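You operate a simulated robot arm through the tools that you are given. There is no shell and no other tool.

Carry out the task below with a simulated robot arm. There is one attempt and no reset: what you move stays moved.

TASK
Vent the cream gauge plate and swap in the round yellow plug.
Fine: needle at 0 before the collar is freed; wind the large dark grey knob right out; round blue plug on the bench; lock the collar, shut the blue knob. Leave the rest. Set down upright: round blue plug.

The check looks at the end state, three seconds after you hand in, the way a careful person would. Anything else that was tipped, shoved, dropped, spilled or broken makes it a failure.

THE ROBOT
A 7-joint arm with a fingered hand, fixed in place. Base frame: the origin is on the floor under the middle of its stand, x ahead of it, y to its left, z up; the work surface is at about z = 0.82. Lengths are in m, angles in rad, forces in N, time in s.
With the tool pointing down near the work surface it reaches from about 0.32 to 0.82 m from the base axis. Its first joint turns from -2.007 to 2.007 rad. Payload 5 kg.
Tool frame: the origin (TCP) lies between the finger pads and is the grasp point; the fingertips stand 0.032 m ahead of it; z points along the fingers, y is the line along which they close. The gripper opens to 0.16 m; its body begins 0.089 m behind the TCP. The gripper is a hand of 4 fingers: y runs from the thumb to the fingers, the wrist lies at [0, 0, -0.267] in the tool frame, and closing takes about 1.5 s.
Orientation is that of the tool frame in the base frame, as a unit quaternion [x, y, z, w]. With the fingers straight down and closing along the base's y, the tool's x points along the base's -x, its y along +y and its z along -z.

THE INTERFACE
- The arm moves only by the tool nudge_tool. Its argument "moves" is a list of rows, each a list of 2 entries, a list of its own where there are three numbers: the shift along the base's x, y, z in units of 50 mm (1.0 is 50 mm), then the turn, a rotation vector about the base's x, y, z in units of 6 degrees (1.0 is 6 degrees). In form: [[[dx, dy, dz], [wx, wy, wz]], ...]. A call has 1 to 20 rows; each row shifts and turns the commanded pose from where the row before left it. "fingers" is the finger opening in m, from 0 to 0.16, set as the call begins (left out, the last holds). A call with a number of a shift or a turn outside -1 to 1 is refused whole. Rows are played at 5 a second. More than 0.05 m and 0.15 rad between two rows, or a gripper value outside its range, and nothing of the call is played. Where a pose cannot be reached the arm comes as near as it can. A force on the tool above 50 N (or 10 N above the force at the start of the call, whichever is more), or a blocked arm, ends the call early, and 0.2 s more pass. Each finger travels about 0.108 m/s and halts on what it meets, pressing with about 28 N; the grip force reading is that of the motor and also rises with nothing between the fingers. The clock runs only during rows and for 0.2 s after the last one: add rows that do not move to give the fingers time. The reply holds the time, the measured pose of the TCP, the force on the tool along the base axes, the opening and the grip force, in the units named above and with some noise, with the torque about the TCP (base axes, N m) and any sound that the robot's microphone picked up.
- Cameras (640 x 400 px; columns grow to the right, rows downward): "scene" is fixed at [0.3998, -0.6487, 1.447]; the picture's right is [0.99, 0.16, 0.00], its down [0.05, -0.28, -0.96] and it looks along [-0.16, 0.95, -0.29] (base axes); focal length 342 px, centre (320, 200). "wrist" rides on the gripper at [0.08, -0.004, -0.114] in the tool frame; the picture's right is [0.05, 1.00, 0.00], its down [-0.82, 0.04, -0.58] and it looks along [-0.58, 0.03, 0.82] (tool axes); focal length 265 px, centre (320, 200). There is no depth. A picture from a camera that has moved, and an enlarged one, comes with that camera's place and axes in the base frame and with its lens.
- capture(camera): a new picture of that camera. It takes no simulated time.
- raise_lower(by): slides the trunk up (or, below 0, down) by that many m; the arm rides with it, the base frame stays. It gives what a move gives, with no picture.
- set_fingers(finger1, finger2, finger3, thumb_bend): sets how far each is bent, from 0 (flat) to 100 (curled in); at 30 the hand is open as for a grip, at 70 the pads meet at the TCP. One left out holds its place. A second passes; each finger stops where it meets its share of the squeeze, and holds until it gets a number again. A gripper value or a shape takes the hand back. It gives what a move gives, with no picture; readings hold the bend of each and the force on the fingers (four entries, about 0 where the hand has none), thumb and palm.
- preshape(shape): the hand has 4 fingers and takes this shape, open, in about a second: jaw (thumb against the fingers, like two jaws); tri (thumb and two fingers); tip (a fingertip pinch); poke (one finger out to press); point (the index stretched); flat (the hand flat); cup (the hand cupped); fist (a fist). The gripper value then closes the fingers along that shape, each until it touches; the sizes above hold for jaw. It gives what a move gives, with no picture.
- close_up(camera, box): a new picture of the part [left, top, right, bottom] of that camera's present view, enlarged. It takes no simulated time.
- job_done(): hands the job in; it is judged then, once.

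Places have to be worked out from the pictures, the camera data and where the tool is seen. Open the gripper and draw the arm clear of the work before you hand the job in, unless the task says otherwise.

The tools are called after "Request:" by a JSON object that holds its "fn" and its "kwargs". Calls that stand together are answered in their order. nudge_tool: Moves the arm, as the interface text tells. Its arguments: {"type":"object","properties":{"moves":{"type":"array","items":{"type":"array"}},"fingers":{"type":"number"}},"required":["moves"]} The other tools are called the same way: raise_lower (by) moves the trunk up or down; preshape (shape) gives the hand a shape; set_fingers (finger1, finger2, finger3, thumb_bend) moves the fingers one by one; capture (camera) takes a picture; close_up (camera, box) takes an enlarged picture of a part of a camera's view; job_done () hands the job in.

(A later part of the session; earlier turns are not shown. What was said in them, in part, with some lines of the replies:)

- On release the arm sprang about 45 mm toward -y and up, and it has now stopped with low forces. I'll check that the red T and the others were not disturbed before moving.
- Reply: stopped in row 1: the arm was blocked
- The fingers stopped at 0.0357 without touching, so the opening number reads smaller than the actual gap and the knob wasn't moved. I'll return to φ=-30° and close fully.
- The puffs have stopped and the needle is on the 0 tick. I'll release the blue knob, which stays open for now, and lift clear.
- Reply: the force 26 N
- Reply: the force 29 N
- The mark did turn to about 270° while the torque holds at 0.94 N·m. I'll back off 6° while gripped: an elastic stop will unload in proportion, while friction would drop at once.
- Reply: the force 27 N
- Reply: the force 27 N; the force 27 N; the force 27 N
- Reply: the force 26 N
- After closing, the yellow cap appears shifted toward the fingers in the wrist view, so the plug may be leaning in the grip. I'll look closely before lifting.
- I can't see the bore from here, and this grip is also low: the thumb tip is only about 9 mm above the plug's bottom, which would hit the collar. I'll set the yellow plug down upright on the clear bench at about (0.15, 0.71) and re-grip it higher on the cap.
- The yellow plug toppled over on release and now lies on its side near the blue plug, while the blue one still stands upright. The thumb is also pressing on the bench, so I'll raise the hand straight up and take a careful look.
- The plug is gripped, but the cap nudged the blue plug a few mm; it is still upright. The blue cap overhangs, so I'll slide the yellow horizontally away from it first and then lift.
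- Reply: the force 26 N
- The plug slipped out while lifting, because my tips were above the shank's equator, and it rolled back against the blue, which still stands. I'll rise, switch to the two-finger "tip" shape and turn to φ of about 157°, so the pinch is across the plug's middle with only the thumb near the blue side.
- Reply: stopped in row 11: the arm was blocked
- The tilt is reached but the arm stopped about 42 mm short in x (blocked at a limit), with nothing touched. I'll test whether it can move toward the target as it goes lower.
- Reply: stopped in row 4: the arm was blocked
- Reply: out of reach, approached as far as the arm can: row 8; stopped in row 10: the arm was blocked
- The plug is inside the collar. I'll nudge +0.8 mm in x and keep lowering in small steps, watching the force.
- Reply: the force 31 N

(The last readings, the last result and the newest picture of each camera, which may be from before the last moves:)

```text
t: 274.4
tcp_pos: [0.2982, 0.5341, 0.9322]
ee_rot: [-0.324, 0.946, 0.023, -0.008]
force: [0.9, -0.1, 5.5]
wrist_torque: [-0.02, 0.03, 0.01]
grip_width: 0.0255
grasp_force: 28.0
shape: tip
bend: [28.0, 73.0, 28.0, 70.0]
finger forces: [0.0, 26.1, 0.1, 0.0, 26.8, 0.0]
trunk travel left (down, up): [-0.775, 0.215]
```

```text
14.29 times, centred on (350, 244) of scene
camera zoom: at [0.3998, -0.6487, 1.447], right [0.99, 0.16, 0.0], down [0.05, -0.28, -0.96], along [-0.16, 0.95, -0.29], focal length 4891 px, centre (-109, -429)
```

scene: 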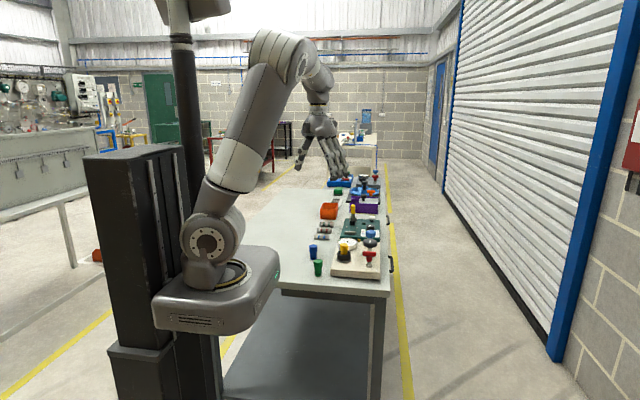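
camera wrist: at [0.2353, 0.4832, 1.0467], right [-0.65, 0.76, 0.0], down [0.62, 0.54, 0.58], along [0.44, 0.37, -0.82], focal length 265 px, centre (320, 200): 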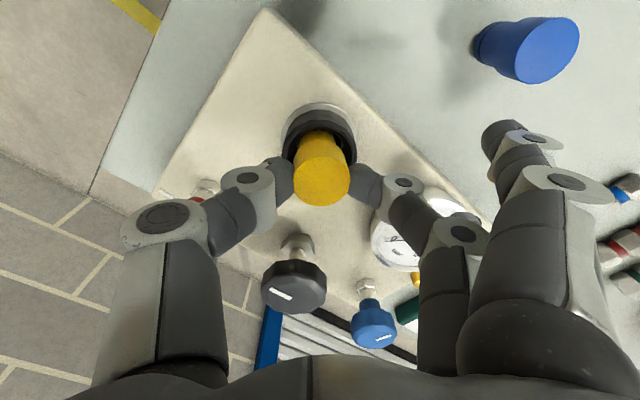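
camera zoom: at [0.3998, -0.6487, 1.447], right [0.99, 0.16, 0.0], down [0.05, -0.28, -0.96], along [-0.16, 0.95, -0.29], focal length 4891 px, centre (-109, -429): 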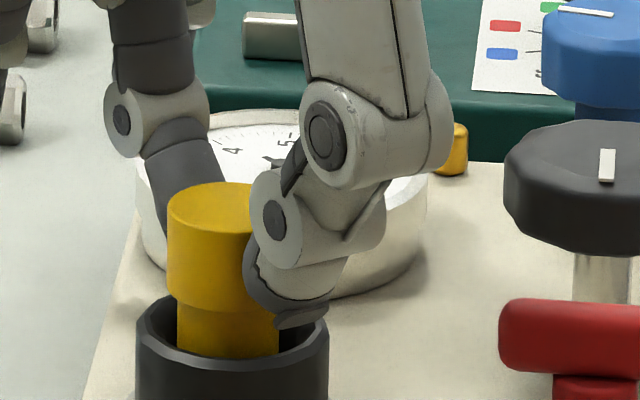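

It's seated with light contact and well centred. I'll release the pinch and check that it stays put.

Request:
{"fn": "nudge_tool", "kwargs": {"moves": [[[0, 0, 0], [0, 0, 0]], [[0, 0, 0], [0, 0, 0]], [[0, 0, 0], [0, 0, 0]]], "fingers": 0.045}}

Request:
{"fn": "nudge_tool", "kwargs": {"moves": [[[0, 0, 0], [0, 0, 0]], [[0, 0, 0.3], [0, 0, 0]], [[0, 0, 0.8], [0, 0, 0]], [[0, 0, 0.8], [-0.195, -0.153, 0]], [[0, 0, 0.8], [-0.195, -0.153, 0]], [[0, 0, 0], [0, 0, 0]], [[0, 0, 0], [0, 0, 0]]], "fingers": 0.08}}

Request:
{"fn": "close_up", "kwargs": {"camera": "wrist", "box": [240, 50, 400, 170]}}

Request:
{"fn": "close_up", "kwargs": {"camera": "scene", "box": [336, 238, 364, 257]}}

```text
t: 275.2
tcp_pos: [0.2991, 0.5342, 0.9309]
ee_rot: [-0.325, 0.945, 0.022, -0.009]
force: [-0.5, -0.8, -1.1]
wrist_torque: [-0.01, 0.02, 0.0]
grip_width: 0.0447
grasp_force: 0.1
shape: tip
bend: [1.0, 73.0, 1.0, 70.0]
finger forces: [0.1, 0.0, 0.0, 0.0, 0.1, 0.1]
trunk travel left (down, up): [-0.775, 0.215]
```

```text
t: 276.8
tcp_pos: [0.2971, 0.5348, 1.0646]
ee_rot: [-0.325, 0.946, -0.003, -0.001]
force: [0.3, 0.4, -0.6]
wrist_torque: [0.01, 0.0, -0.04]
grip_width: 0.0791
grasp_force: 0.1
shape: tip
bend: [1.0, 72.0, 1.0, 70.0]
finger forces: [0.0, 0.0, 0.0, 0.0, 0.0, 0.0]
trunk travel left (down, up): [-0.775, 0.215]
```

```text
3.33 times, centred on (320, 110) of wrist
camera zoom: at [0.2358, 0.4824, 1.1784], right [-0.65, 0.76, 0.0], down [0.62, 0.54, 0.58], along [0.44, 0.37, -0.82], focal length 885 px, centre (320, 500)
```

zoom: 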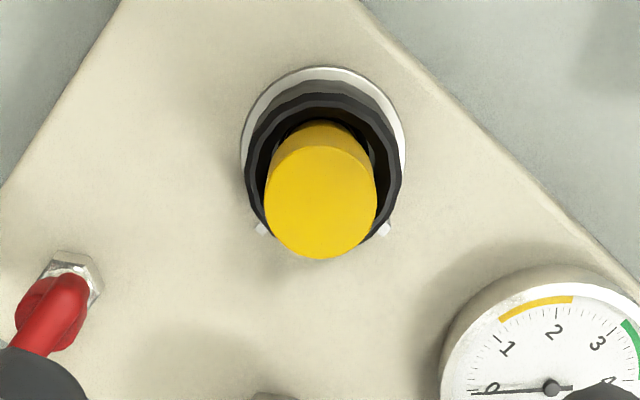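

```text
16.00 times, centred on (350, 248) of scene
camera zoom: at [0.3998, -0.6487, 1.447], right [0.99, 0.16, 0.0], down [0.05, -0.28, -0.96], along [-0.16, 0.95, -0.29], focal length 5478 px, centre (-160, -560)
```

zoom: 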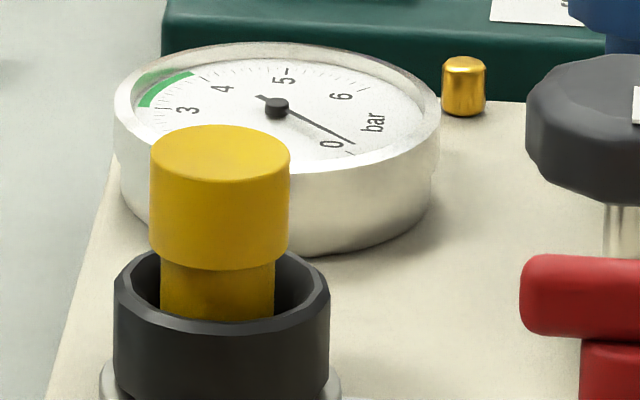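

The yellow plug is now upright and centred. Now to lock the collar: jaw shape, φ of about 116° so the lug sits between the fingers, then descend around the collar to z of about 0.896.

Request:
{"fn": "preshape", "kwargs": {"shape": "jaw"}}

Request:
{"fn": "nudge_tool", "kwargs": {"moves": [[[-0.02, 0, 0], [0, 0, -1]], [[-0.02, 0, 0], [0, 0, -1]], [[0, 0, -0.6], [0, 0, 0]], [[0, 0, -0.6], [0, 0, 0]], [[0, 0, -0.4], [0, 0, 0]], [[0, 0, 0], [0, 0, 0]], [[0, 0, 0], [0, 0, 0]]], "fingers": 0.08}}

Request:
{"fn": "capture", "kwargs": {"camera": "wrist"}}

Request:
{"fn": "close_up", "kwargs": {"camera": "wrist", "box": [250, 80, 390, 200]}}

```text
t: 277.7
tcp_pos: [0.2965, 0.5358, 1.065]
ee_rot: [-0.325, 0.946, -0.002, 0.0]
force: [1.0, 0.3, -0.2]
wrist_torque: [0.01, 0.01, 0.0]
grip_width: 0.1599
grasp_force: 0.0
shape: jaw
bend: [30.0, 30.0, 30.0, 30.0]
finger forces: [0.0, 0.0, 0.1, 0.0, 0.0, 0.0]
trunk travel left (down, up): [-0.775, 0.215]
```

```text
t: 279.3
tcp_pos: [0.2945, 0.5341, 0.9855]
ee_rot: [-0.224, 0.974, -0.002, 0.0]
force: [-1.3, -0.4, 0.0]
wrist_torque: [0.0, -0.03, 0.0]
grip_width: 0.0809
grasp_force: 0.1
shape: jaw
bend: [72.0, 72.0, 72.0, 70.0]
finger forces: [0.1, 0.0, 0.0, 0.1, 0.0, 0.1]
trunk travel left (down, up): [-0.775, 0.215]
```

```text
taken
camera wrist: at [0.2237, 0.4959, 1.0997], right [-0.48, 0.88, 0.0], down [0.72, 0.4, 0.58], along [0.51, 0.28, -0.82], focal length 265 px, centre (320, 200)
```

wrist: 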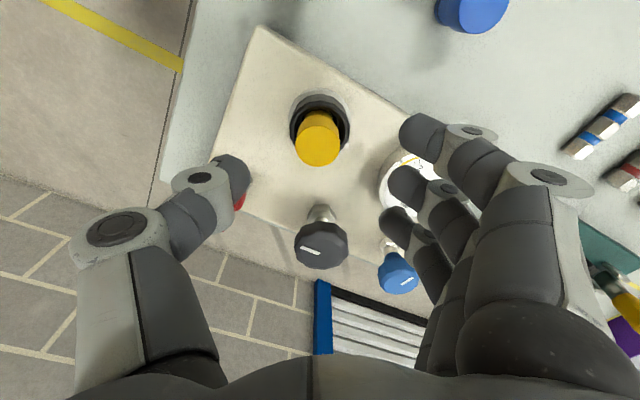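

```text
3.33 times, centred on (320, 140) of wrist
camera zoom: at [0.2237, 0.4959, 1.0997], right [-0.48, 0.88, 0.0], down [0.72, 0.4, 0.58], along [0.51, 0.28, -0.82], focal length 885 px, centre (320, 400)
```

zoom: 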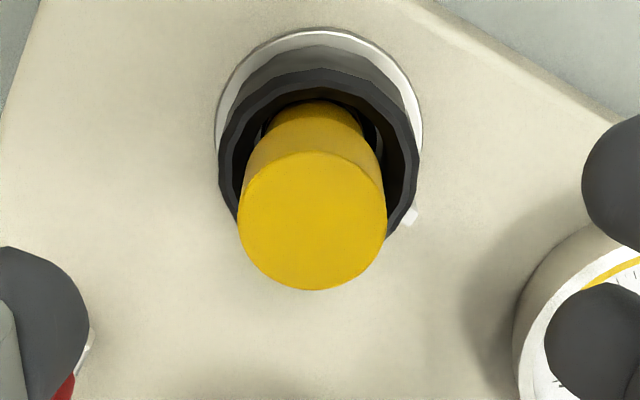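

Collar and plug are centred under the hand. I'll descend to z of about 0.896 around the collar and close on it.

Request:
{"fn": "nudge_tool", "kwargs": {"moves": [[[0.01, 0.01, -0.5], [0, 0, 0]], [[0, 0, -0.5], [0, 0, 0]], [[0, 0, -0.4], [0, 0, 0]], [[0, 0, -0.3], [0, 0, 0]], [[0, 0, -0.07], [0, 0, 0]], [[0, 0, 0], [0, 0, 0]], [[0, 0, 0], [0, 0, 0]]]}}

Request:
{"fn": "nudge_tool", "kwargs": {"moves": [[[0, 0, 0], [0, 0, 0]], [[0, 0, 0], [0, 0, 0]], [[0, 0, 0], [0, 0, 0]], [[0, 0, 0], [0, 0, 0]], [[0, 0, 0], [0, 0, 0]], [[0, 0, 0], [0, 0, 0]]], "fingers": 0.03}}

Request:
{"fn": "close_up", "kwargs": {"camera": "wrist", "box": [200, 100, 440, 280]}}

Request:
{"fn": "close_up", "kwargs": {"camera": "scene", "box": [330, 225, 380, 270]}}

```text
t: 280.9
tcp_pos: [0.2961, 0.5332, 0.8988]
ee_rot: [-0.224, 0.975, -0.002, -0.001]
force: [0.3, 0.5, 1.1]
wrist_torque: [0.01, 0.01, 0.01]
grip_width: 0.0808
grasp_force: 0.0
shape: jaw
bend: [72.0, 72.0, 72.0, 70.0]
finger forces: [0.1, 0.1, 0.1, 0.0, 0.1, 0.0]
trunk travel left (down, up): [-0.775, 0.215]
```

```text
t: 282.3
tcp_pos: [0.2961, 0.5323, 0.899]
ee_rot: [-0.224, 0.975, -0.002, 0.0]
force: [0.6, -4.2, -3.2]
wrist_torque: [-0.02, 0.0, 0.0]
grip_width: 0.0284
grasp_force: 28.3
shape: jaw
bend: [72.0, 73.0, 71.0, 70.0]
finger forces: [4.4, 9.8, 8.9, 0.0, 26.1, 0.0]
trunk travel left (down, up): [-0.775, 0.215]
```

```text
2.22 times, centred on (320, 190) of wrist
camera zoom: at [0.2249, 0.494, 1.0123], right [-0.48, 0.88, 0.0], down [0.72, 0.4, 0.58], along [0.51, 0.28, -0.82], focal length 590 px, centre (320, 222)
```

zoom: 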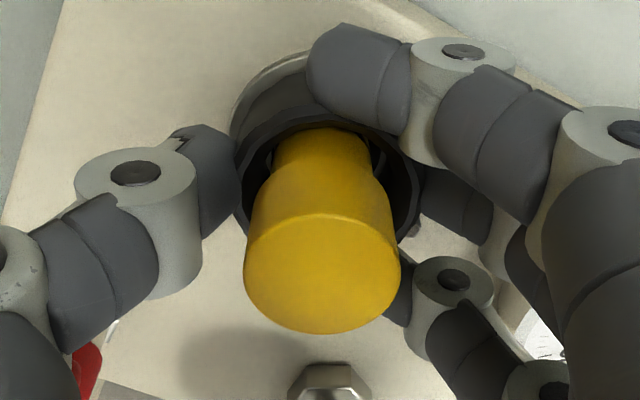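

```text
8.89 times, centred on (355, 248) of scene
camera zoom: at [0.3998, -0.6487, 1.447], right [0.99, 0.16, 0.0], down [0.05, -0.28, -0.96], along [-0.16, 0.95, -0.29], focal length 3043 px, centre (9, -222)
```

zoom: 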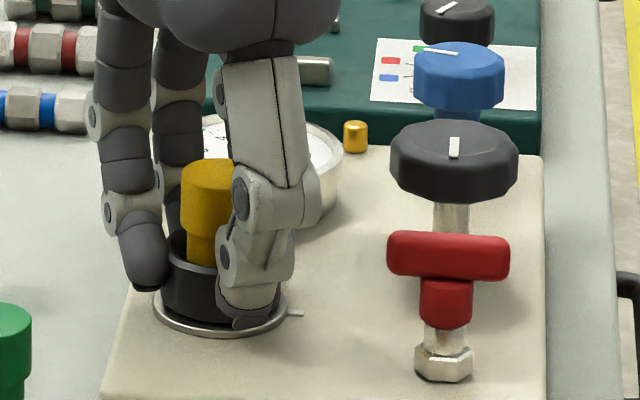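

All four digits grip the collar. I'll turn it clockwise 42°.

Request:
{"fn": "nudge_tool", "kwargs": {"moves": [[[0, 0, 0], [0, 0, -0.7]], [[0, 0, 0], [0, 0, -0.7]], [[0, 0, 0], [0, 0, -0.7]], [[0, 0, 0], [0, 0, -0.7]], [[0, 0, 0], [0, 0, -0.7]], [[0, 0, 0], [0, 0, -0.7]], [[0, 0, 0], [0, 0, -0.7]], [[0, 0, 0], [0, 0, -0.7]], [[0, 0, 0], [0, 0, -0.7]], [[0, 0, 0], [0, 0, -0.7]], [[0, 0, 0], [0, 0, 0]]]}}

Request:
{"fn": "close_up", "kwargs": {"camera": "wrist", "box": [200, 100, 440, 280]}}

Request:
{"fn": "close_up", "kwargs": {"camera": "scene", "box": [330, 225, 380, 270]}}

```text
t: 284.7
tcp_pos: [0.2952, 0.5322, 0.8981]
ee_rot: [0.142, 0.99, -0.001, -0.002]
force: [-12.4, -5.1, 2.6]
wrist_torque: [-0.14, 0.15, 0.05]
grip_width: 0.0282
grasp_force: 28.1
shape: jaw
bend: [72.0, 73.0, 71.0, 70.0]
finger forces: [5.9, 9.7, 7.6, 0.0, 30.3, 0.0]
trunk travel left (down, up): [-0.775, 0.215]
```

```text
2.22 times, centred on (320, 190) of wrist
camera zoom: at [0.2163, 0.5522, 1.0121], right [0.23, 0.97, 0.0], down [0.8, -0.19, 0.58], along [0.56, -0.13, -0.82], focal length 590 px, centre (320, 222)
```

zoom: 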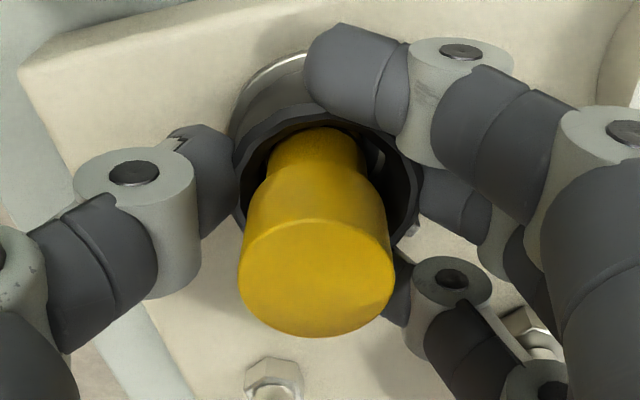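

```text
8.89 times, centred on (355, 248) of scene
camera zoom: at [0.3998, -0.6487, 1.447], right [0.99, 0.16, 0.0], down [0.05, -0.28, -0.96], along [-0.16, 0.95, -0.29], focal length 3043 px, centre (9, -222)
```

zoom: 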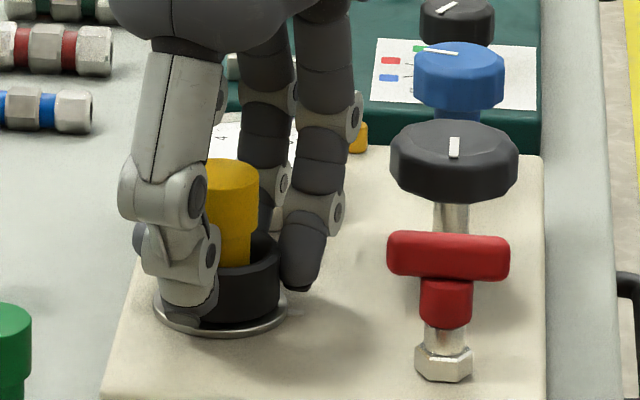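

The collar turned 42° with low torque. I'll release, wind back to φ of about 128° and re-grip.

Request:
{"fn": "nudge_tool", "kwargs": {"moves": [[[0, 0, 0], [0, 0, 0]], [[0, 0, 0], [0, 0, 0]], [[0, 0, 0], [0, 0, 0]], [[0, 0.04, 0], [0, 0, 1]], [[0, 0, 0], [0, 0, 1]], [[0, 0, 0], [0, 0, 1]], [[0, 0, 0], [0, 0, 1]], [[0, 0, 0], [0, 0, 1]], [[0, 0, 0], [0, 0, 1]], [[0, 0, 0], [0, 0, 1]], [[0, 0, 0], [0, 0, 1]], [[0, 0, 0], [0, 0, 1]], [[0, 0, 0], [0, 0, 0]], [[0, 0, 0], [0, 0, 0]]], "fingers": 0.075}}

Request:
{"fn": "close_up", "kwargs": {"camera": "wrist", "box": [200, 100, 440, 280]}}

Request:
{"fn": "close_up", "kwargs": {"camera": "scene", "box": [330, 225, 380, 270]}}

```text
t: 287.7
tcp_pos: [0.2965, 0.5368, 0.899]
ee_rot: [-0.325, 0.946, -0.001, -0.001]
force: [0.0, 0.0, 0.3]
wrist_torque: [0.02, 0.03, 0.0]
grip_width: 0.0741
grasp_force: 0.1
shape: jaw
bend: [73.0, 73.0, 73.0, 70.0]
finger forces: [0.0, 0.0, 0.1, 0.0, 0.1, 0.0]
trunk travel left (down, up): [-0.775, 0.215]
```

```text
2.22 times, centred on (320, 190) of wrist
camera zoom: at [0.2352, 0.4837, 1.0118], right [-0.65, 0.76, 0.0], down [0.62, 0.54, 0.58], along [0.44, 0.38, -0.82], focal length 590 px, centre (320, 222)
```

zoom: 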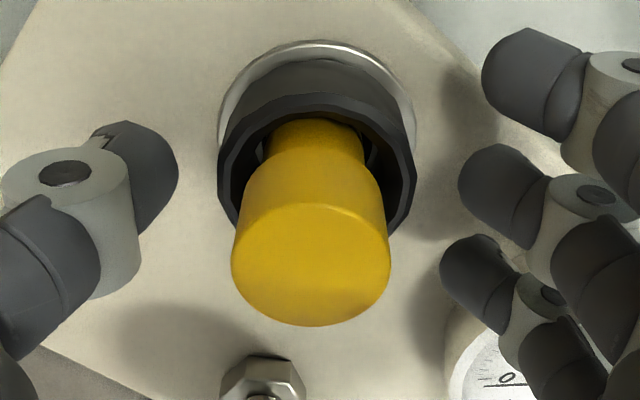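

```text
8.89 times, centred on (355, 248) of scene
camera zoom: at [0.3998, -0.6487, 1.447], right [0.99, 0.16, 0.0], down [0.05, -0.28, -0.96], along [-0.16, 0.95, -0.29], focal length 3043 px, centre (9, -222)
```

zoom: 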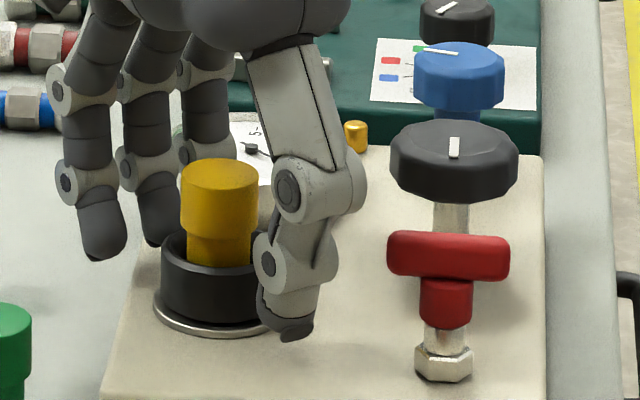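

Clear. I'll close again and turn clockwise, in two parts to watch for the stop.

Request:
{"fn": "nudge_tool", "kwargs": {"moves": [[[0, -0.02, 0], [0, 0, 0]], [[0, 0, 0], [0, 0, 0]], [[0, 0, 0], [0, 0, 0]], [[0, 0, 0], [0, 0, 0]], [[0, 0, 0], [0, 0, 0]], [[0, 0, 0], [0, 0, 0]]], "fingers": 0.03}}

Request:
{"fn": "nudge_tool", "kwargs": {"moves": [[[0, 0, 0], [0, 0, -0.7]], [[0, 0, 0], [0, 0, -0.7]], [[0, 0, 0], [0, 0, -0.7]], [[0, 0, 0], [0, 0, -0.7]], [[0, 0, 0], [0, 0, -0.7]], [[0, 0, 0], [0, 0, -0.7]], [[0, 0, 0], [0, 0, -0.7]], [[0, 0, 0], [0, 0, -0.7]], [[0, 0, 0], [0, 0, 0]]]}}

Request:
{"fn": "close_up", "kwargs": {"camera": "wrist", "box": [200, 100, 440, 280]}}

Request:
{"fn": "close_up", "kwargs": {"camera": "scene", "box": [330, 225, 380, 270]}}

```text
t: 289.1
tcp_pos: [0.2973, 0.5348, 0.8981]
ee_rot: [-0.325, 0.946, -0.001, -0.001]
force: [0.6, -2.2, -4.0]
wrist_torque: [-0.01, -0.01, 0.01]
grip_width: 0.029
grasp_force: 28.2
shape: jaw
bend: [71.0, 73.0, 70.0, 70.0]
finger forces: [6.9, 9.2, 7.7, 0.0, 25.4, 0.0]
trunk travel left (down, up): [-0.775, 0.215]
```

```text
t: 291.1
tcp_pos: [0.2967, 0.5357, 0.8977]
ee_rot: [-0.036, 0.999, -0.002, -0.001]
force: [-0.5, -4.7, -0.7]
wrist_torque: [-0.07, -0.04, 0.05]
grip_width: 0.029
grasp_force: 27.7
shape: jaw
bend: [71.0, 73.0, 70.0, 70.0]
finger forces: [7.5, 9.2, 8.1, 0.0, 26.7, 0.1]
trunk travel left (down, up): [-0.775, 0.215]
```

```text
2.22 times, centred on (320, 190) of wrist
camera zoom: at [0.2162, 0.5249, 1.0117], right [-0.13, 0.99, 0.0], down [0.81, 0.1, 0.58], along [0.57, 0.07, -0.82], focal length 590 px, centre (320, 222)
```

zoom: 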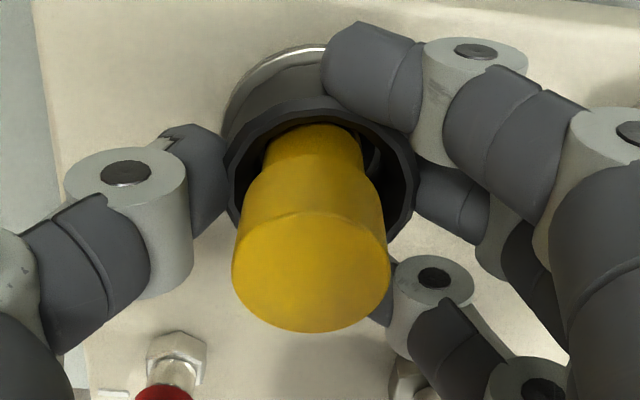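

```text
8.89 times, centred on (355, 248) of scene
camera zoom: at [0.3998, -0.6487, 1.447], right [0.99, 0.16, 0.0], down [0.05, -0.28, -0.96], along [-0.16, 0.95, -0.29], focal length 3043 px, centre (9, -222)
```

zoom: 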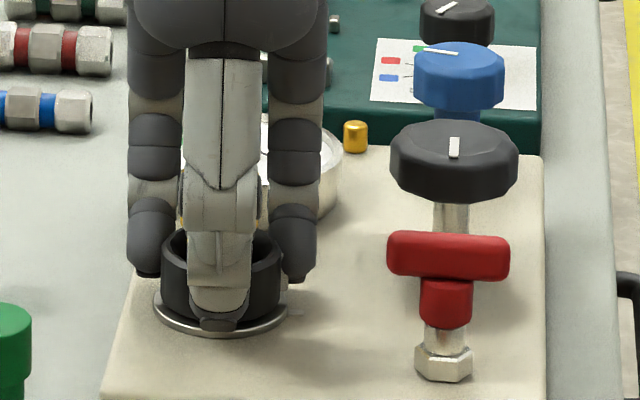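

Total now about 76°, still low torque. I'll turn the remaining 14° in small steps until the stop.

Request:
{"fn": "nudge_tool", "kwargs": {"moves": [[[0, 0, 0], [0, 0, -0.6]], [[0, 0, 0], [0, 0, -0.6]], [[0, 0, 0], [0, 0, -0.6]], [[0, 0, 0], [0, 0, 0]]]}}

Request:
{"fn": "nudge_tool", "kwargs": {"moves": [[[0, 0, 0], [0, 0, -0.5]], [[0, 0, 0], [0, 0, 0]]]}}

Request:
{"fn": "nudge_tool", "kwargs": {"moves": [[[0, 0, 0], [0, 0, -0.5]], [[0, 0, 0], [0, 0, 0]]]}}

Request:
{"fn": "close_up", "kwargs": {"camera": "scene", "box": [330, 225, 380, 270]}}

```text
t: 292.1
tcp_pos: [0.297, 0.536, 0.8986]
ee_rot: [0.058, 0.998, -0.002, -0.001]
force: [-2.4, -4.5, -1.9]
wrist_torque: [-0.07, 0.01, 0.03]
grip_width: 0.029
grasp_force: 28.3
shape: jaw
bend: [71.0, 73.0, 70.0, 70.0]
finger forces: [7.9, 8.8, 7.8, 0.1, 26.9, 0.1]
trunk travel left (down, up): [-0.775, 0.215]
```

```text
t: 292.7
tcp_pos: [0.2967, 0.5356, 0.8988]
ee_rot: [0.083, 0.997, -0.002, -0.001]
force: [-2.7, -5.4, -2.1]
wrist_torque: [-0.06, 0.04, 0.03]
grip_width: 0.0291
grasp_force: 27.5
shape: jaw
bend: [71.0, 73.0, 70.0, 70.0]
finger forces: [7.8, 8.8, 7.8, 0.0, 27.7, 0.0]
trunk travel left (down, up): [-0.775, 0.215]
```

```text
t: 293.3
tcp_pos: [0.2979, 0.5354, 0.8984]
ee_rot: [0.109, 0.994, -0.002, -0.002]
force: [-2.4, -6.3, -4.5]
wrist_torque: [-0.1, -0.04, 0.54]
grip_width: 0.0288
grasp_force: 28.4
shape: jaw
bend: [71.0, 73.0, 70.0, 70.0]
finger forces: [13.3, 7.8, 7.8, 0.0, 25.4, 0.0]
trunk travel left (down, up): [-0.775, 0.215]
```

```text
8.89 times, centred on (355, 248) of scene
camera zoom: at [0.3998, -0.6487, 1.447], right [0.99, 0.16, 0.0], down [0.05, -0.28, -0.96], along [-0.16, 0.95, -0.29], focal length 3043 px, centre (9, -222)
```

zoom: 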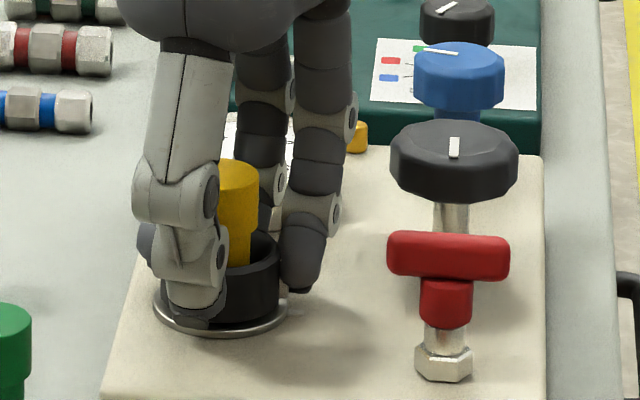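

Torque is rising to 0.54 N·m, so the locked stop is reached. I'll press 2° more to be sure, then unload and release.

Request:
{"fn": "nudge_tool", "kwargs": {"moves": [[[0, 0, 0], [0, 0, -0.35]], [[0, 0, 0], [0, 0, 0]]]}}

Request:
{"fn": "nudge_tool", "kwargs": {"moves": [[[0, 0, 0], [0, 0, 0.4]], [[0, 0, 0], [0, 0, 0]], [[0, 0, 0], [0, 0, 0]]]}}

Request:
{"fn": "nudge_tool", "kwargs": {"moves": [[[0, 0, 0], [0, 0, 0]], [[0, 0, 0], [0, 0, 0]], [[0, 0, 0], [0, 0, 0]], [[0, 0, 0.1], [0, 0, 0]], [[0, 0, 0.5], [0, 0, 0]], [[0, 0, 0.8], [0, 0, 0]], [[0, 0, 0.8], [0, 0, 0]], [[0, 0, 0], [0, 0, 0]]], "fingers": 0.08}}

Request:
{"fn": "close_up", "kwargs": {"camera": "scene", "box": [330, 225, 380, 270]}}

Request:
{"fn": "close_up", "kwargs": {"camera": "wrist", "box": [240, 60, 400, 180]}}

```text
t: 293.9
tcp_pos: [0.2958, 0.5365, 0.899]
ee_rot: [0.126, 0.992, -0.002, -0.001]
force: [-1.8, -4.8, -5.6]
wrist_torque: [-0.12, -0.07, 0.7]
grip_width: 0.0284
grasp_force: 27.4
shape: jaw
bend: [71.0, 73.0, 70.0, 70.0]
finger forces: [14.7, 7.7, 9.4, 0.0, 25.3, 0.1]
trunk travel left (down, up): [-0.775, 0.215]
```

```text
t: 294.7
tcp_pos: [0.2964, 0.5364, 0.8976]
ee_rot: [0.107, 0.994, -0.002, -0.001]
force: [-3.3, -6.8, -2.6]
wrist_torque: [-0.16, 0.0, -0.05]
grip_width: 0.0284
grasp_force: 27.7
shape: jaw
bend: [71.0, 73.0, 70.0, 70.0]
finger forces: [10.0, 9.1, 10.2, 0.1, 29.0, 0.1]
trunk travel left (down, up): [-0.775, 0.215]
```

```text
t: 296.5
tcp_pos: [0.2957, 0.5354, 1.0089]
ee_rot: [0.106, 0.994, -0.002, -0.001]
force: [0.4, -0.3, 0.1]
wrist_torque: [0.05, 0.01, 0.0]
grip_width: 0.0793
grasp_force: 0.1
shape: jaw
bend: [72.0, 72.0, 72.0, 70.0]
finger forces: [0.1, 0.0, 0.1, 0.1, 0.1, 0.1]
trunk travel left (down, up): [-0.775, 0.215]
```

```text
8.89 times, centred on (355, 248) of scene
camera zoom: at [0.3998, -0.6487, 1.447], right [0.99, 0.16, 0.0], down [0.05, -0.28, -0.96], along [-0.16, 0.95, -0.29], focal length 3043 px, centre (9, -222)
```

zoom: 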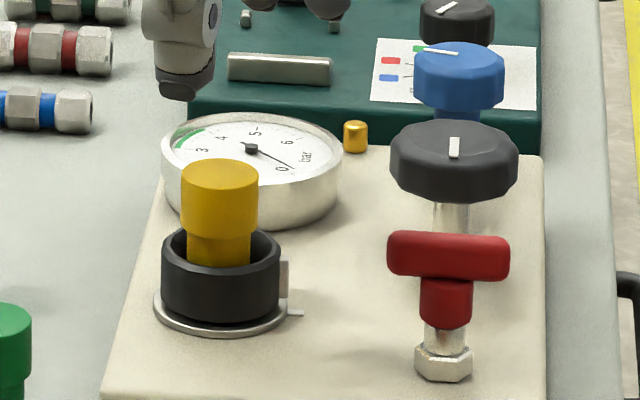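

```text
3.33 times, centred on (320, 120) of wrist
camera zoom: at [0.2163, 0.547, 1.1216], right [0.16, 0.99, 0.0], down [0.81, -0.13, 0.58], along [0.57, -0.1, -0.82], focal length 885 px, centre (320, 467)
```

zoom: 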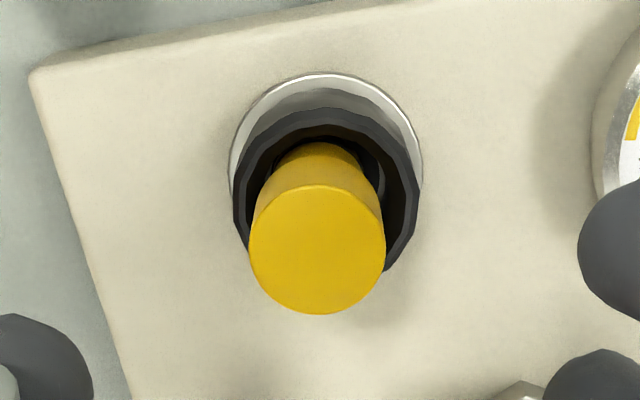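

The lug is back beside the plate mark at +x, so the collar is locked and the yellow plug is in place. I'll zoom in to confirm the alignment and height.

Request:
{"fn": "close_up", "kwargs": {"camera": "scene", "box": [335, 240, 363, 262]}}

```text
16.00 times, centred on (349, 251) of scene
camera zoom: at [0.3998, -0.6487, 1.447], right [0.99, 0.16, 0.0], down [0.05, -0.28, -0.96], along [-0.16, 0.95, -0.29], focal length 5478 px, centre (-144, -616)
```

zoom: 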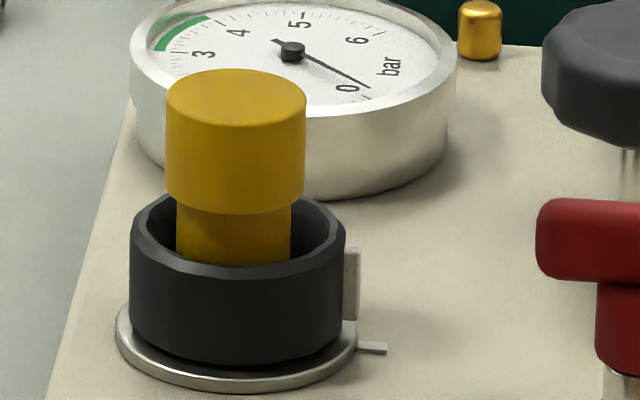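

Lug and plate mark line up exactly as at the start. Now to shut the blue bleed knob: I'll switch to tip shape and move above it at (0.392, 0.688) with φ of about 54°.

Request:
{"fn": "nudge_tool", "kwargs": {"moves": [[[0, 0, 0.5], [0, 0, 0]], [[0, 0, 0.3], [0, 0, 0]], [[0.32, 0.508, 0], [0, 0, -0.66]], [[0.32, 0.508, 0], [0, 0, -0.66]], [[0.32, 0.508, 0], [0, 0, -0.66]], [[0.32, 0.508, 0], [0, 0, -0.66]], [[0.32, 0.508, 0], [0, 0, -0.66]], [[0.32, 0.508, 0], [0, 0, -0.66]], [[0, 0, 0], [0, 0, 0]], [[0, 0, 0], [0, 0, 0]]]}}

Request:
{"fn": "preshape", "kwargs": {"shape": "tip"}}

Request:
{"fn": "nudge_tool", "kwargs": {"moves": [[[0, 0, 0], [0, 0, 0]], [[0, 0, 0], [0, 0, 0]]], "fingers": 0.085}}

Request:
{"fn": "capture", "kwargs": {"camera": "wrist"}}

Request:
{"fn": "close_up", "kwargs": {"camera": "wrist", "box": [240, 60, 400, 180]}}

```text
t: 298.7
tcp_pos: [0.3931, 0.6891, 1.0468]
ee_rot: [0.309, 0.951, -0.002, 0.0]
force: [0.3, -0.1, 0.2]
wrist_torque: [0.0, -0.01, -0.02]
grip_width: 0.0797
grasp_force: 0.1
shape: jaw
bend: [72.0, 72.0, 72.0, 70.0]
finger forces: [0.0, 0.0, 0.0, 0.0, 0.0, 0.0]
trunk travel left (down, up): [-0.775, 0.215]
```

```text
t: 299.6
tcp_pos: [0.393, 0.6882, 1.0483]
ee_rot: [0.309, 0.951, -0.001, -0.001]
force: [1.2, -0.3, 0.0]
wrist_torque: [0.0, -0.01, 0.0]
grip_width: 0.1599
grasp_force: 0.0
shape: tip
bend: [1.0, 30.0, 1.0, 30.0]
finger forces: [0.1, 0.0, 0.1, 0.1, 0.0, 0.0]
trunk travel left (down, up): [-0.775, 0.215]
```

```text
t: 300.2
tcp_pos: [0.3918, 0.6873, 1.0475]
ee_rot: [0.308, 0.951, -0.002, -0.001]
force: [-0.1, -0.3, 0.5]
wrist_torque: [0.0, 0.01, 0.03]
grip_width: 0.0862
grasp_force: 0.2
shape: tip
bend: [1.0, 72.0, 1.0, 70.0]
finger forces: [0.0, 0.0, 0.0, 0.0, 0.0, 0.0]
trunk travel left (down, up): [-0.775, 0.215]
```

```text
taken
camera wrist: at [0.325, 0.7317, 1.1613], right [0.54, 0.84, 0.0], down [0.69, -0.44, 0.58], along [0.48, -0.32, -0.82], focal length 265 px, centre (320, 200)
```

wrist: 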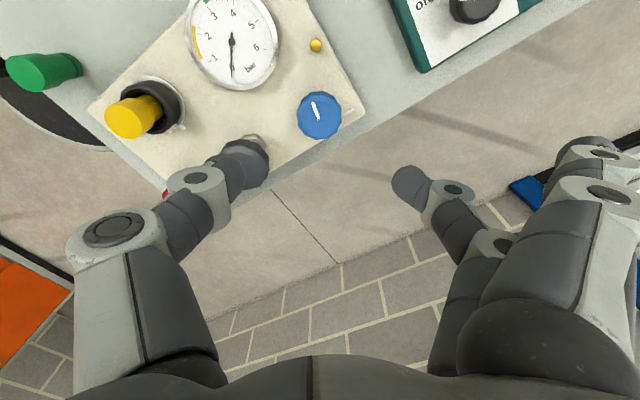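

```text
3.33 times, centred on (320, 120) of wrist
camera zoom: at [0.325, 0.7317, 1.1613], right [0.54, 0.84, 0.0], down [0.69, -0.44, 0.58], along [0.48, -0.32, -0.82], focal length 885 px, centre (320, 467)
```

zoom: 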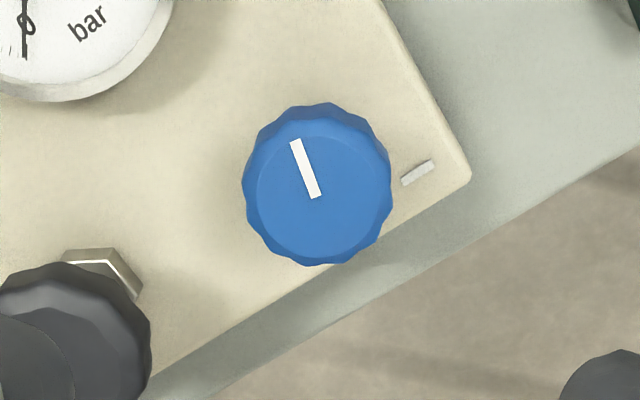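

The blue knob is centred under the TCP, with its mark at about 163° against about 84–90° when shut. I'll descend around it as before.

Request:
{"fn": "nudge_tool", "kwargs": {"moves": [[[0, 0, -0.6], [0, 0, 0]], [[0, 0, -0.6], [0, 0, 0]], [[0, 0, -0.6], [0, 0, 0]], [[0, 0, -0.5], [0, 0, 0]], [[0, 0, -0.38], [0, 0, 0]], [[0, 0, 0], [0, 0, 0]], [[0, 0, 0], [0, 0, 0]]]}}

Request:
{"fn": "capture", "kwargs": {"camera": "wrist"}}

Request:
{"fn": "close_up", "kwargs": {"camera": "scene", "box": [335, 215, 395, 260]}}

```text
t: 301.8
tcp_pos: [0.3919, 0.6881, 0.9146]
ee_rot: [0.309, 0.951, -0.001, -0.002]
force: [-0.1, 1.0, -0.3]
wrist_torque: [0.03, 0.0, 0.02]
grip_width: 0.0853
grasp_force: 0.2
shape: tip
bend: [1.0, 72.0, 1.0, 70.0]
finger forces: [0.0, 0.1, 0.0, 0.0, 0.0, 0.0]
trunk travel left (down, up): [-0.775, 0.215]
```

```text
taken
camera wrist: at [0.324, 0.732, 1.0288], right [0.55, 0.84, 0.0], down [0.69, -0.44, 0.58], along [0.48, -0.32, -0.82], focal length 265 px, centre (320, 200)
```

wrist: 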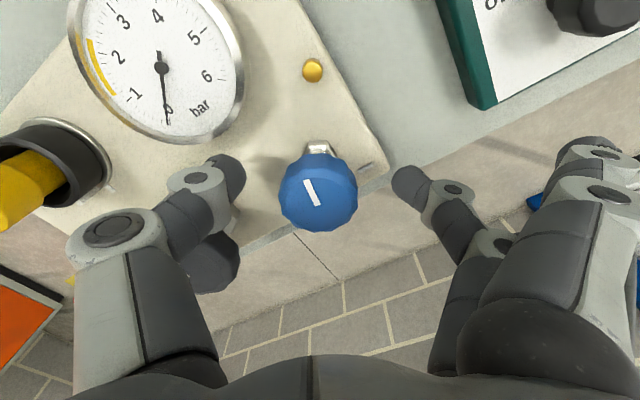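

```text
8.89 times, centred on (365, 238) of scene
camera zoom: at [0.3998, -0.6487, 1.447], right [0.99, 0.16, 0.0], down [0.05, -0.28, -0.96], along [-0.16, 0.95, -0.29], focal length 3043 px, centre (-80, -133)
```

zoom: 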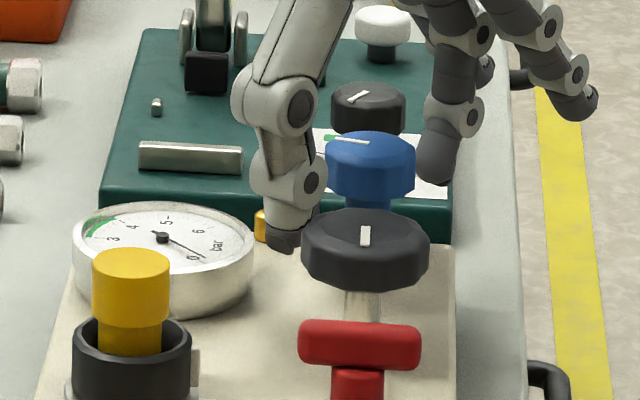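

Well placed, with the thumb clear of the grey knob. I'll close and turn clockwise 72° first.

Request:
{"fn": "nudge_tool", "kwargs": {"moves": [[[0, 0, 0], [0, 0, 0]], [[0, 0, 0], [0, 0, 0]], [[0, 0, 0], [0, 0, 0]], [[0, 0, 0], [0, 0, 0]], [[0, 0, 0], [0, 0, 0]], [[0, 0, 0], [0, 0, 0]]], "fingers": 0.01}}

Request:
{"fn": "nudge_tool", "kwargs": {"moves": [[[0, 0, 0], [0, 0, -1]], [[0, 0, 0], [0, 0, -1]], [[0, 0, 0], [0, 0, -1]], [[0, 0, 0], [0, 0, -1]], [[0, 0, 0], [0, 0, -1]], [[0, 0, 0], [0, 0, -1]], [[0, 0, 0], [0, 0, -1]], [[0, 0, 0], [0, 0, -1]], [[0, 0, 0], [0, 0, -1]], [[0, 0, 0], [0, 0, -1]], [[0, 0, 0], [0, 0, -1]], [[0, 0, 0], [0, 0, -1]], [[0, 0, 0], [0, 0, 0]]]}}

Request:
{"fn": "capture", "kwargs": {"camera": "wrist"}}

Request:
{"fn": "close_up", "kwargs": {"camera": "scene", "box": [335, 215, 395, 260]}}

```text
t: 303.2
tcp_pos: [0.3921, 0.6882, 0.9142]
ee_rot: [0.309, 0.951, -0.003, -0.001]
force: [-2.3, -4.4, -10.9]
wrist_torque: [-0.18, 0.13, -0.02]
grip_width: 0.03
grasp_force: 28.1
shape: tip
bend: [28.0, 73.0, 28.0, 71.0]
finger forces: [0.0, 23.1, 0.1, 0.1, 27.5, 0.0]
trunk travel left (down, up): [-0.775, 0.215]
```

```text
t: 306.0
tcp_pos: [0.3914, 0.689, 0.9138]
ee_rot: [0.809, 0.587, -0.001, -0.002]
force: [-0.6, 1.7, -5.3]
wrist_torque: [0.11, 0.18, 0.07]
grip_width: 0.0297
grasp_force: 27.8
shape: tip
bend: [28.0, 73.0, 28.0, 71.0]
finger forces: [0.1, 22.5, 0.1, 0.0, 23.5, 0.0]
trunk travel left (down, up): [-0.775, 0.215]
```

```text
taken
camera wrist: at [0.4133, 0.7655, 1.0268], right [0.97, -0.26, 0.0], down [-0.21, -0.79, 0.58], along [-0.15, -0.56, -0.82], focal length 265 px, centre (320, 200)
```

wrist: 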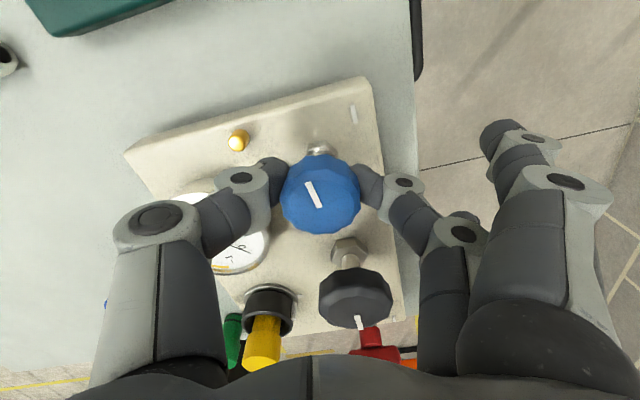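

```text
8.89 times, centred on (365, 238) of scene
camera zoom: at [0.3998, -0.6487, 1.447], right [0.99, 0.16, 0.0], down [0.05, -0.28, -0.96], along [-0.16, 0.95, -0.29], focal length 3043 px, centre (-80, -133)
```

zoom: 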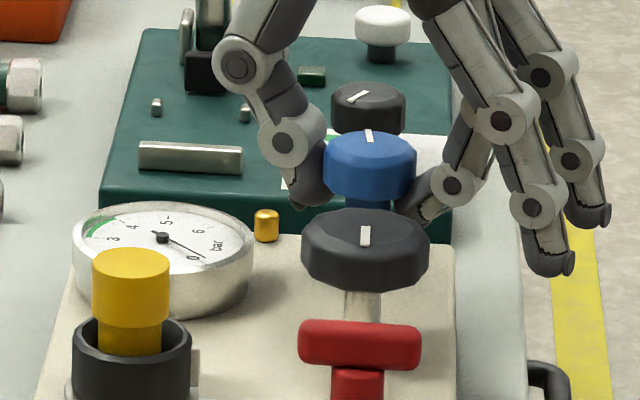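

Turned 72° with no resistance and the mark is near +y. I'll continue in 3° steps until the shut stop.

Request:
{"fn": "nudge_tool", "kwargs": {"moves": [[[0, 0, 0], [0, 0, -0.6]], [[0, 0, 0], [0, 0, 0]], [[0, 0, 0], [0, 0, 0]]]}}

Request:
{"fn": "nudge_tool", "kwargs": {"moves": [[[0, 0, 0], [0, 0, -0.5]], [[0, 0, 0], [0, 0, 0]], [[0, 0, 0], [0, 0, 0]]]}}

Request:
{"fn": "nudge_tool", "kwargs": {"moves": [[[0, 0, 0], [0, 0, -0.5]], [[0, 0, 0], [0, 0, 0]], [[0, 0, 0], [0, 0, 0]]]}}

Request:
{"fn": "close_up", "kwargs": {"camera": "wrist", "box": [240, 130, 400, 250]}}

```text
t: 306.8
tcp_pos: [0.393, 0.6886, 0.9137]
ee_rot: [0.827, 0.562, -0.001, -0.001]
force: [-0.5, 1.9, -6.2]
wrist_torque: [0.11, 0.17, 0.03]
grip_width: 0.0296
grasp_force: 28.4
shape: tip
bend: [28.0, 73.0, 28.0, 71.0]
finger forces: [0.0, 22.7, 0.0, 0.0, 23.9, 0.0]
trunk travel left (down, up): [-0.775, 0.215]
```

```text
t: 307.6
tcp_pos: [0.3929, 0.6888, 0.9146]
ee_rot: [0.842, 0.54, -0.001, 0.0]
force: [-0.6, 0.1, -7.3]
wrist_torque: [0.09, 0.16, 0.08]
grip_width: 0.0297
grasp_force: 28.1
shape: tip
bend: [28.0, 73.0, 28.0, 71.0]
finger forces: [0.0, 22.9, 0.0, 0.0, 23.6, 0.0]
trunk travel left (down, up): [-0.775, 0.215]
```

```text
t: 308.4
tcp_pos: [0.393, 0.6885, 0.9135]
ee_rot: [0.855, 0.518, -0.002, -0.001]
force: [-3.3, -0.9, -10.0]
wrist_torque: [0.09, 0.16, 0.5]
grip_width: 0.0294
grasp_force: 28.3
shape: tip
bend: [28.0, 73.0, 28.0, 71.0]
finger forces: [0.0, 23.9, 0.0, 0.0, 24.6, 0.1]
trunk travel left (down, up): [-0.775, 0.215]
```

```text
3.33 times, centred on (320, 190) of wrist
camera zoom: at [0.4258, 0.7611, 1.0264], right [0.91, -0.42, 0.0], down [-0.34, -0.74, 0.58], along [-0.24, -0.52, -0.82], focal length 885 px, centre (320, 233)
```

zoom: 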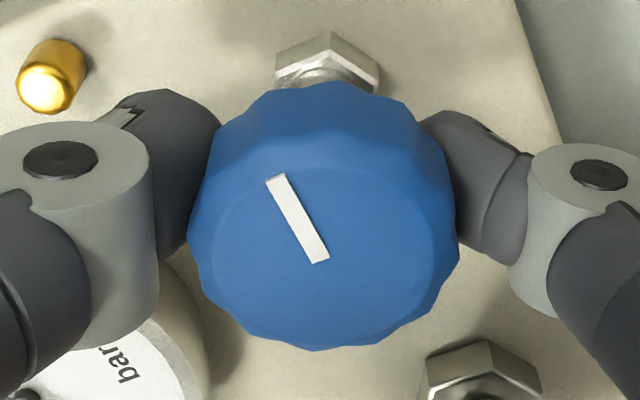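

Torque jumps to 0.5 N·m, so the shut stop is reached. I'll press 2° more to seat it, unload and release.

Request:
{"fn": "nudge_tool", "kwargs": {"moves": [[[0, 0, 0], [0, 0, -0.35]], [[0, 0, 0], [0, 0, 0]], [[0, 0, 0], [0, 0, 0]]]}}

Request:
{"fn": "nudge_tool", "kwargs": {"moves": [[[0, 0, 0], [0, 0, 0.35]], [[0, 0, 0], [0, 0, 0]], [[0, 0, 0], [0, 0, 0]]]}}

Request:
{"fn": "nudge_tool", "kwargs": {"moves": [[[0, 0, 0], [0, 0, 0]], [[0, 0, 0], [0, 0, 0]], [[0, 0, 0], [0, 0, 0]], [[0, 0, 0.2], [0, 0, 0]], [[0, 0, 0.6], [0, 0, 0]], [[0, 0, 0.8], [0, 0, 0]], [[0, 0, 0.8], [0, 0, 0]], [[0, 0, 0.4], [0, 0, 0]], [[0, 0, 0], [0, 0, 0]]], "fingers": 0.085}}

Request:
{"fn": "close_up", "kwargs": {"camera": "wrist", "box": [220, 60, 400, 180]}}

Request:
{"fn": "close_up", "kwargs": {"camera": "scene", "box": [325, 215, 395, 275]}}

```text
t: 309.2
tcp_pos: [0.3937, 0.6882, 0.9131]
ee_rot: [0.865, 0.502, -0.002, 0.0]
force: [-3.2, -0.6, -15.3]
wrist_torque: [0.07, 0.2, 0.63]
grip_width: 0.0286
grasp_force: 28.4
shape: tip
bend: [28.0, 73.0, 28.0, 71.0]
finger forces: [0.0, 25.2, 0.0, 0.1, 25.5, 0.1]
trunk travel left (down, up): [-0.775, 0.215]
```

```text
t: 310.0
tcp_pos: [0.3921, 0.6884, 0.9123]
ee_rot: [0.855, 0.518, -0.002, -0.001]
force: [-4.0, -3.8, -15.5]
wrist_torque: [0.06, 0.2, 0.13]
grip_width: 0.0285
grasp_force: 28.7
shape: tip
bend: [28.0, 73.0, 28.0, 71.0]
finger forces: [0.0, 25.4, 0.0, 0.1, 25.1, 0.1]
trunk travel left (down, up): [-0.775, 0.215]
```

```text
t: 312.0
tcp_pos: [0.3941, 0.6881, 1.0529]
ee_rot: [0.856, 0.517, -0.001, 0.0]
force: [-0.3, 0.1, 0.9]
wrist_torque: [-0.01, 0.01, -0.01]
grip_width: 0.084
grasp_force: 0.0
shape: tip
bend: [1.0, 72.0, 1.0, 70.0]
finger forces: [0.0, 0.0, 0.1, 0.0, 0.0, 0.1]
trunk travel left (down, up): [-0.775, 0.215]
```

```text
3.33 times, centred on (310, 120) of wrist
camera zoom: at [0.4273, 0.7602, 1.1673], right [0.91, -0.42, 0.0], down [-0.34, -0.74, 0.58], along [-0.24, -0.52, -0.82], focal length 885 px, centre (353, 467)
```

zoom: 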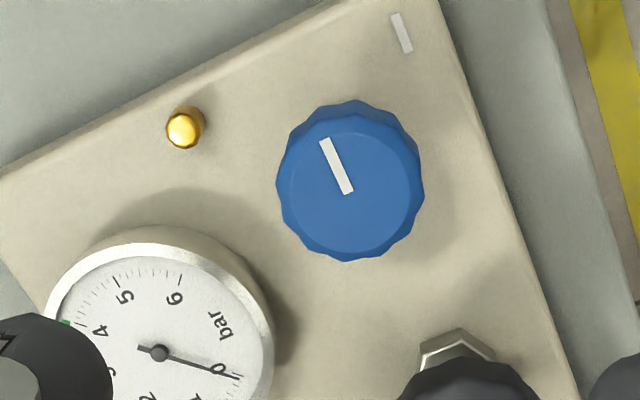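

```text
6.67 times, centred on (360, 245) of scene
camera zoom: at [0.3998, -0.6487, 1.447], right [0.99, 0.16, 0.0], down [0.05, -0.28, -0.96], along [-0.16, 0.95, -0.29], focal length 2282 px, centre (53, -100)
```

zoom: 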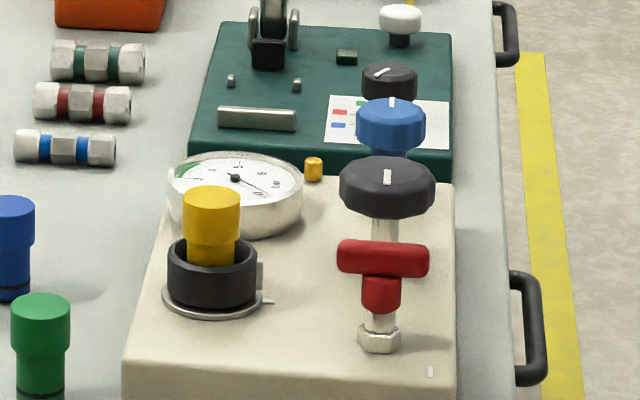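

The blue knob's mark is back parallel with its plate dash and the needle stays at 0 with the bleed shut. I'll draw the arm clear: rise, open the hand, move back toward the start pose and restore the trunk.

Request:
{"fn": "nudge_tool", "kwargs": {"moves": [[[0, 0, 0.8], [0, 0, 0]], [[0, 0, 0.8], [0, 0, 0]], [[-0.6, -0.3, 0.3], [0, 0, 0.9]], [[-0.6, -0.3, 0.3], [0, 0, 0.9]], [[-0.6, -0.3, 0], [0, 0, 0.9]], [[-0.6, -0.3, 0], [0, 0, 0.9]], [[-0.6, -0.3, 0], [0, 0, 0.9]], [[-0.6, -0.3, 0], [0, 0, 0.9]], [[-0.6, -0.3, 0], [0, 0, 0.9]], [[-0.6, -0.3, 0], [0, 0, 0.9]], [[-0.6, -0.3, 0], [0, 0, 0.9]], [[-0.6, -0.3, 0], [0, 0, 0.9]], [[0, 0, 0], [0, 0, 0]]], "fingers": 0.16}}

Request:
{"fn": "raise_lower", "kwargs": {"by": 0.15}}

Request:
{"fn": "capture", "kwargs": {"camera": "wrist"}}

Request:
{"fn": "close_up", "kwargs": {"camera": "scene", "box": [295, 205, 405, 290]}}

```text
t: 314.8
tcp_pos: [0.0734, 0.5334, 1.147]
ee_rot: [0.527, 0.85, -0.002, -0.001]
force: [-0.4, 1.3, -0.1]
wrist_torque: [-0.02, 0.0, 0.02]
grip_width: 0.1599
grasp_force: 0.1
shape: tip
bend: [1.0, 30.0, 1.0, 30.0]
finger forces: [0.0, 0.1, 0.0, 0.1, 0.1, 0.1]
out of reach, approached as far as the arm can: row 1, 2
trunk travel left (down, up): [-0.775, 0.215]
```

```text
t: 316.6
tcp_pos: [0.0739, 0.5342, 1.2975]
ee_rot: [0.527, 0.85, -0.001, -0.002]
force: [0.0, 0.0, -0.7]
wrist_torque: [0.01, -0.01, 0.0]
grip_width: 0.1599
grasp_force: 0.1
shape: tip
bend: [1.0, 30.0, 1.0, 30.0]
finger forces: [0.0, 0.0, 0.1, 0.0, 0.1, 0.0]
trunk travel left (down, up): [-0.925, 0.065]
```

```text
taken
camera wrist: at [0.0342, 0.6039, 1.4114], right [0.87, 0.49, 0.0], down [0.4, -0.71, 0.58], along [0.28, -0.5, -0.82], focal length 265 px, centre (320, 200)
```

wrist: 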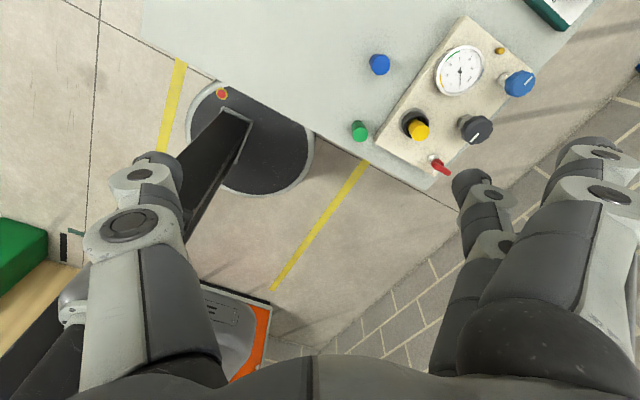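

```text
4.71 times, centred on (350, 248) of scene
camera zoom: at [0.3998, -0.6487, 1.447], right [0.99, 0.16, 0.0], down [0.05, -0.28, -0.96], along [-0.16, 0.95, -0.29], focal length 1611 px, centre (179, -24)
```

zoom: 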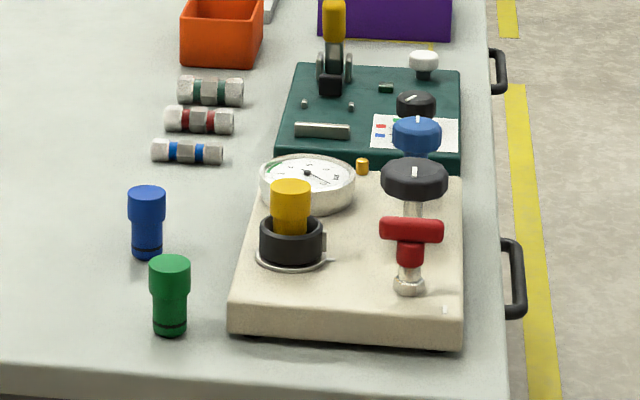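

The arm is clear and everything stands as intended. I'll take one last close check of the gauge, marks and plugs.

Request:
{"fn": "close_up", "kwargs": {"camera": "wrist", "box": [340, 10, 550, 180]}}

Request:
{"fn": "close_up", "kwargs": {"camera": "scene", "box": [334, 228, 386, 266]}}

```text
2.35 times, centred on (445, 95) of wrist
camera zoom: at [0.0342, 0.6039, 1.4114], right [0.87, 0.49, 0.0], down [0.4, -0.71, 0.58], along [0.28, -0.5, -0.82], focal length 624 px, centre (26, 447)
```

zoom: 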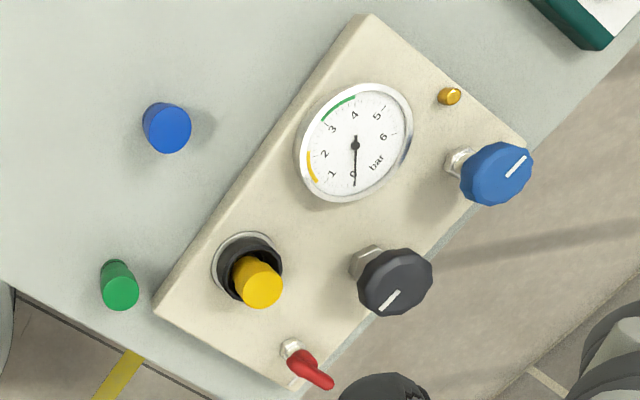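

```text
10.53 times, centred on (360, 247) of scene
camera zoom: at [0.3998, -0.6487, 1.447], right [0.99, 0.16, 0.0], down [0.05, -0.28, -0.96], along [-0.16, 0.95, -0.29], focal length 3604 px, centre (-101, -295)
```

zoom: 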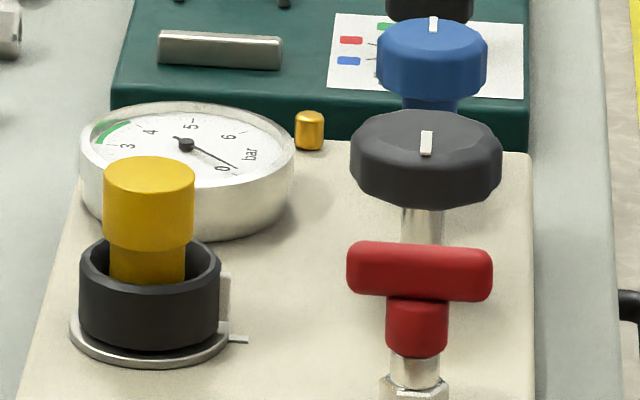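

The final state checks out:
- **Gauge:** the needle is at 0.
- **Grey knob:** fully out at its stop.
- **Yellow plug:** seated upright, with the collar locked and its marks aligned.
- **Blue knob:** shut.
- **Blue plug:** upright on the bench.
- **Everything else:** the red T, the green plug and the other items are untouched.

The hand is open and the arm is clear, so I'm handing the job in.

Request:
{"fn": "job_done", "kwargs": {}}

```text
The job is handed in.
```

The round yellow plug is now in the cream gauge plate in place of the blue one, and I've handed the job in. From the last pictures and force readings:

- **Venting:** the needle was at 0 before I freed the collar. It still reads 0 with the bleed shut.
- **Large dark grey knob:** wound out to its stop.
- **Yellow plug:** fully seated at the same height the blue one was. It sits up to about 2 mm off-centre, because the bore is wider than the shank.
- **Collar:** locked, with its marks lined up as at the start.
- **Blue knob:** shut against its stop.
- **Round blue plug:** upright on the bench.

Two things went differently from the plan. The yellow plug fell over on the bench while I was handling it, and I had to pick it up again. While I was moving it, it nudged the standing blue plug a few millimetres, but the blue one never tipped.

The red T-handle, the green plug and the other items were left alone. The hand is open and the arm is clear of the work.
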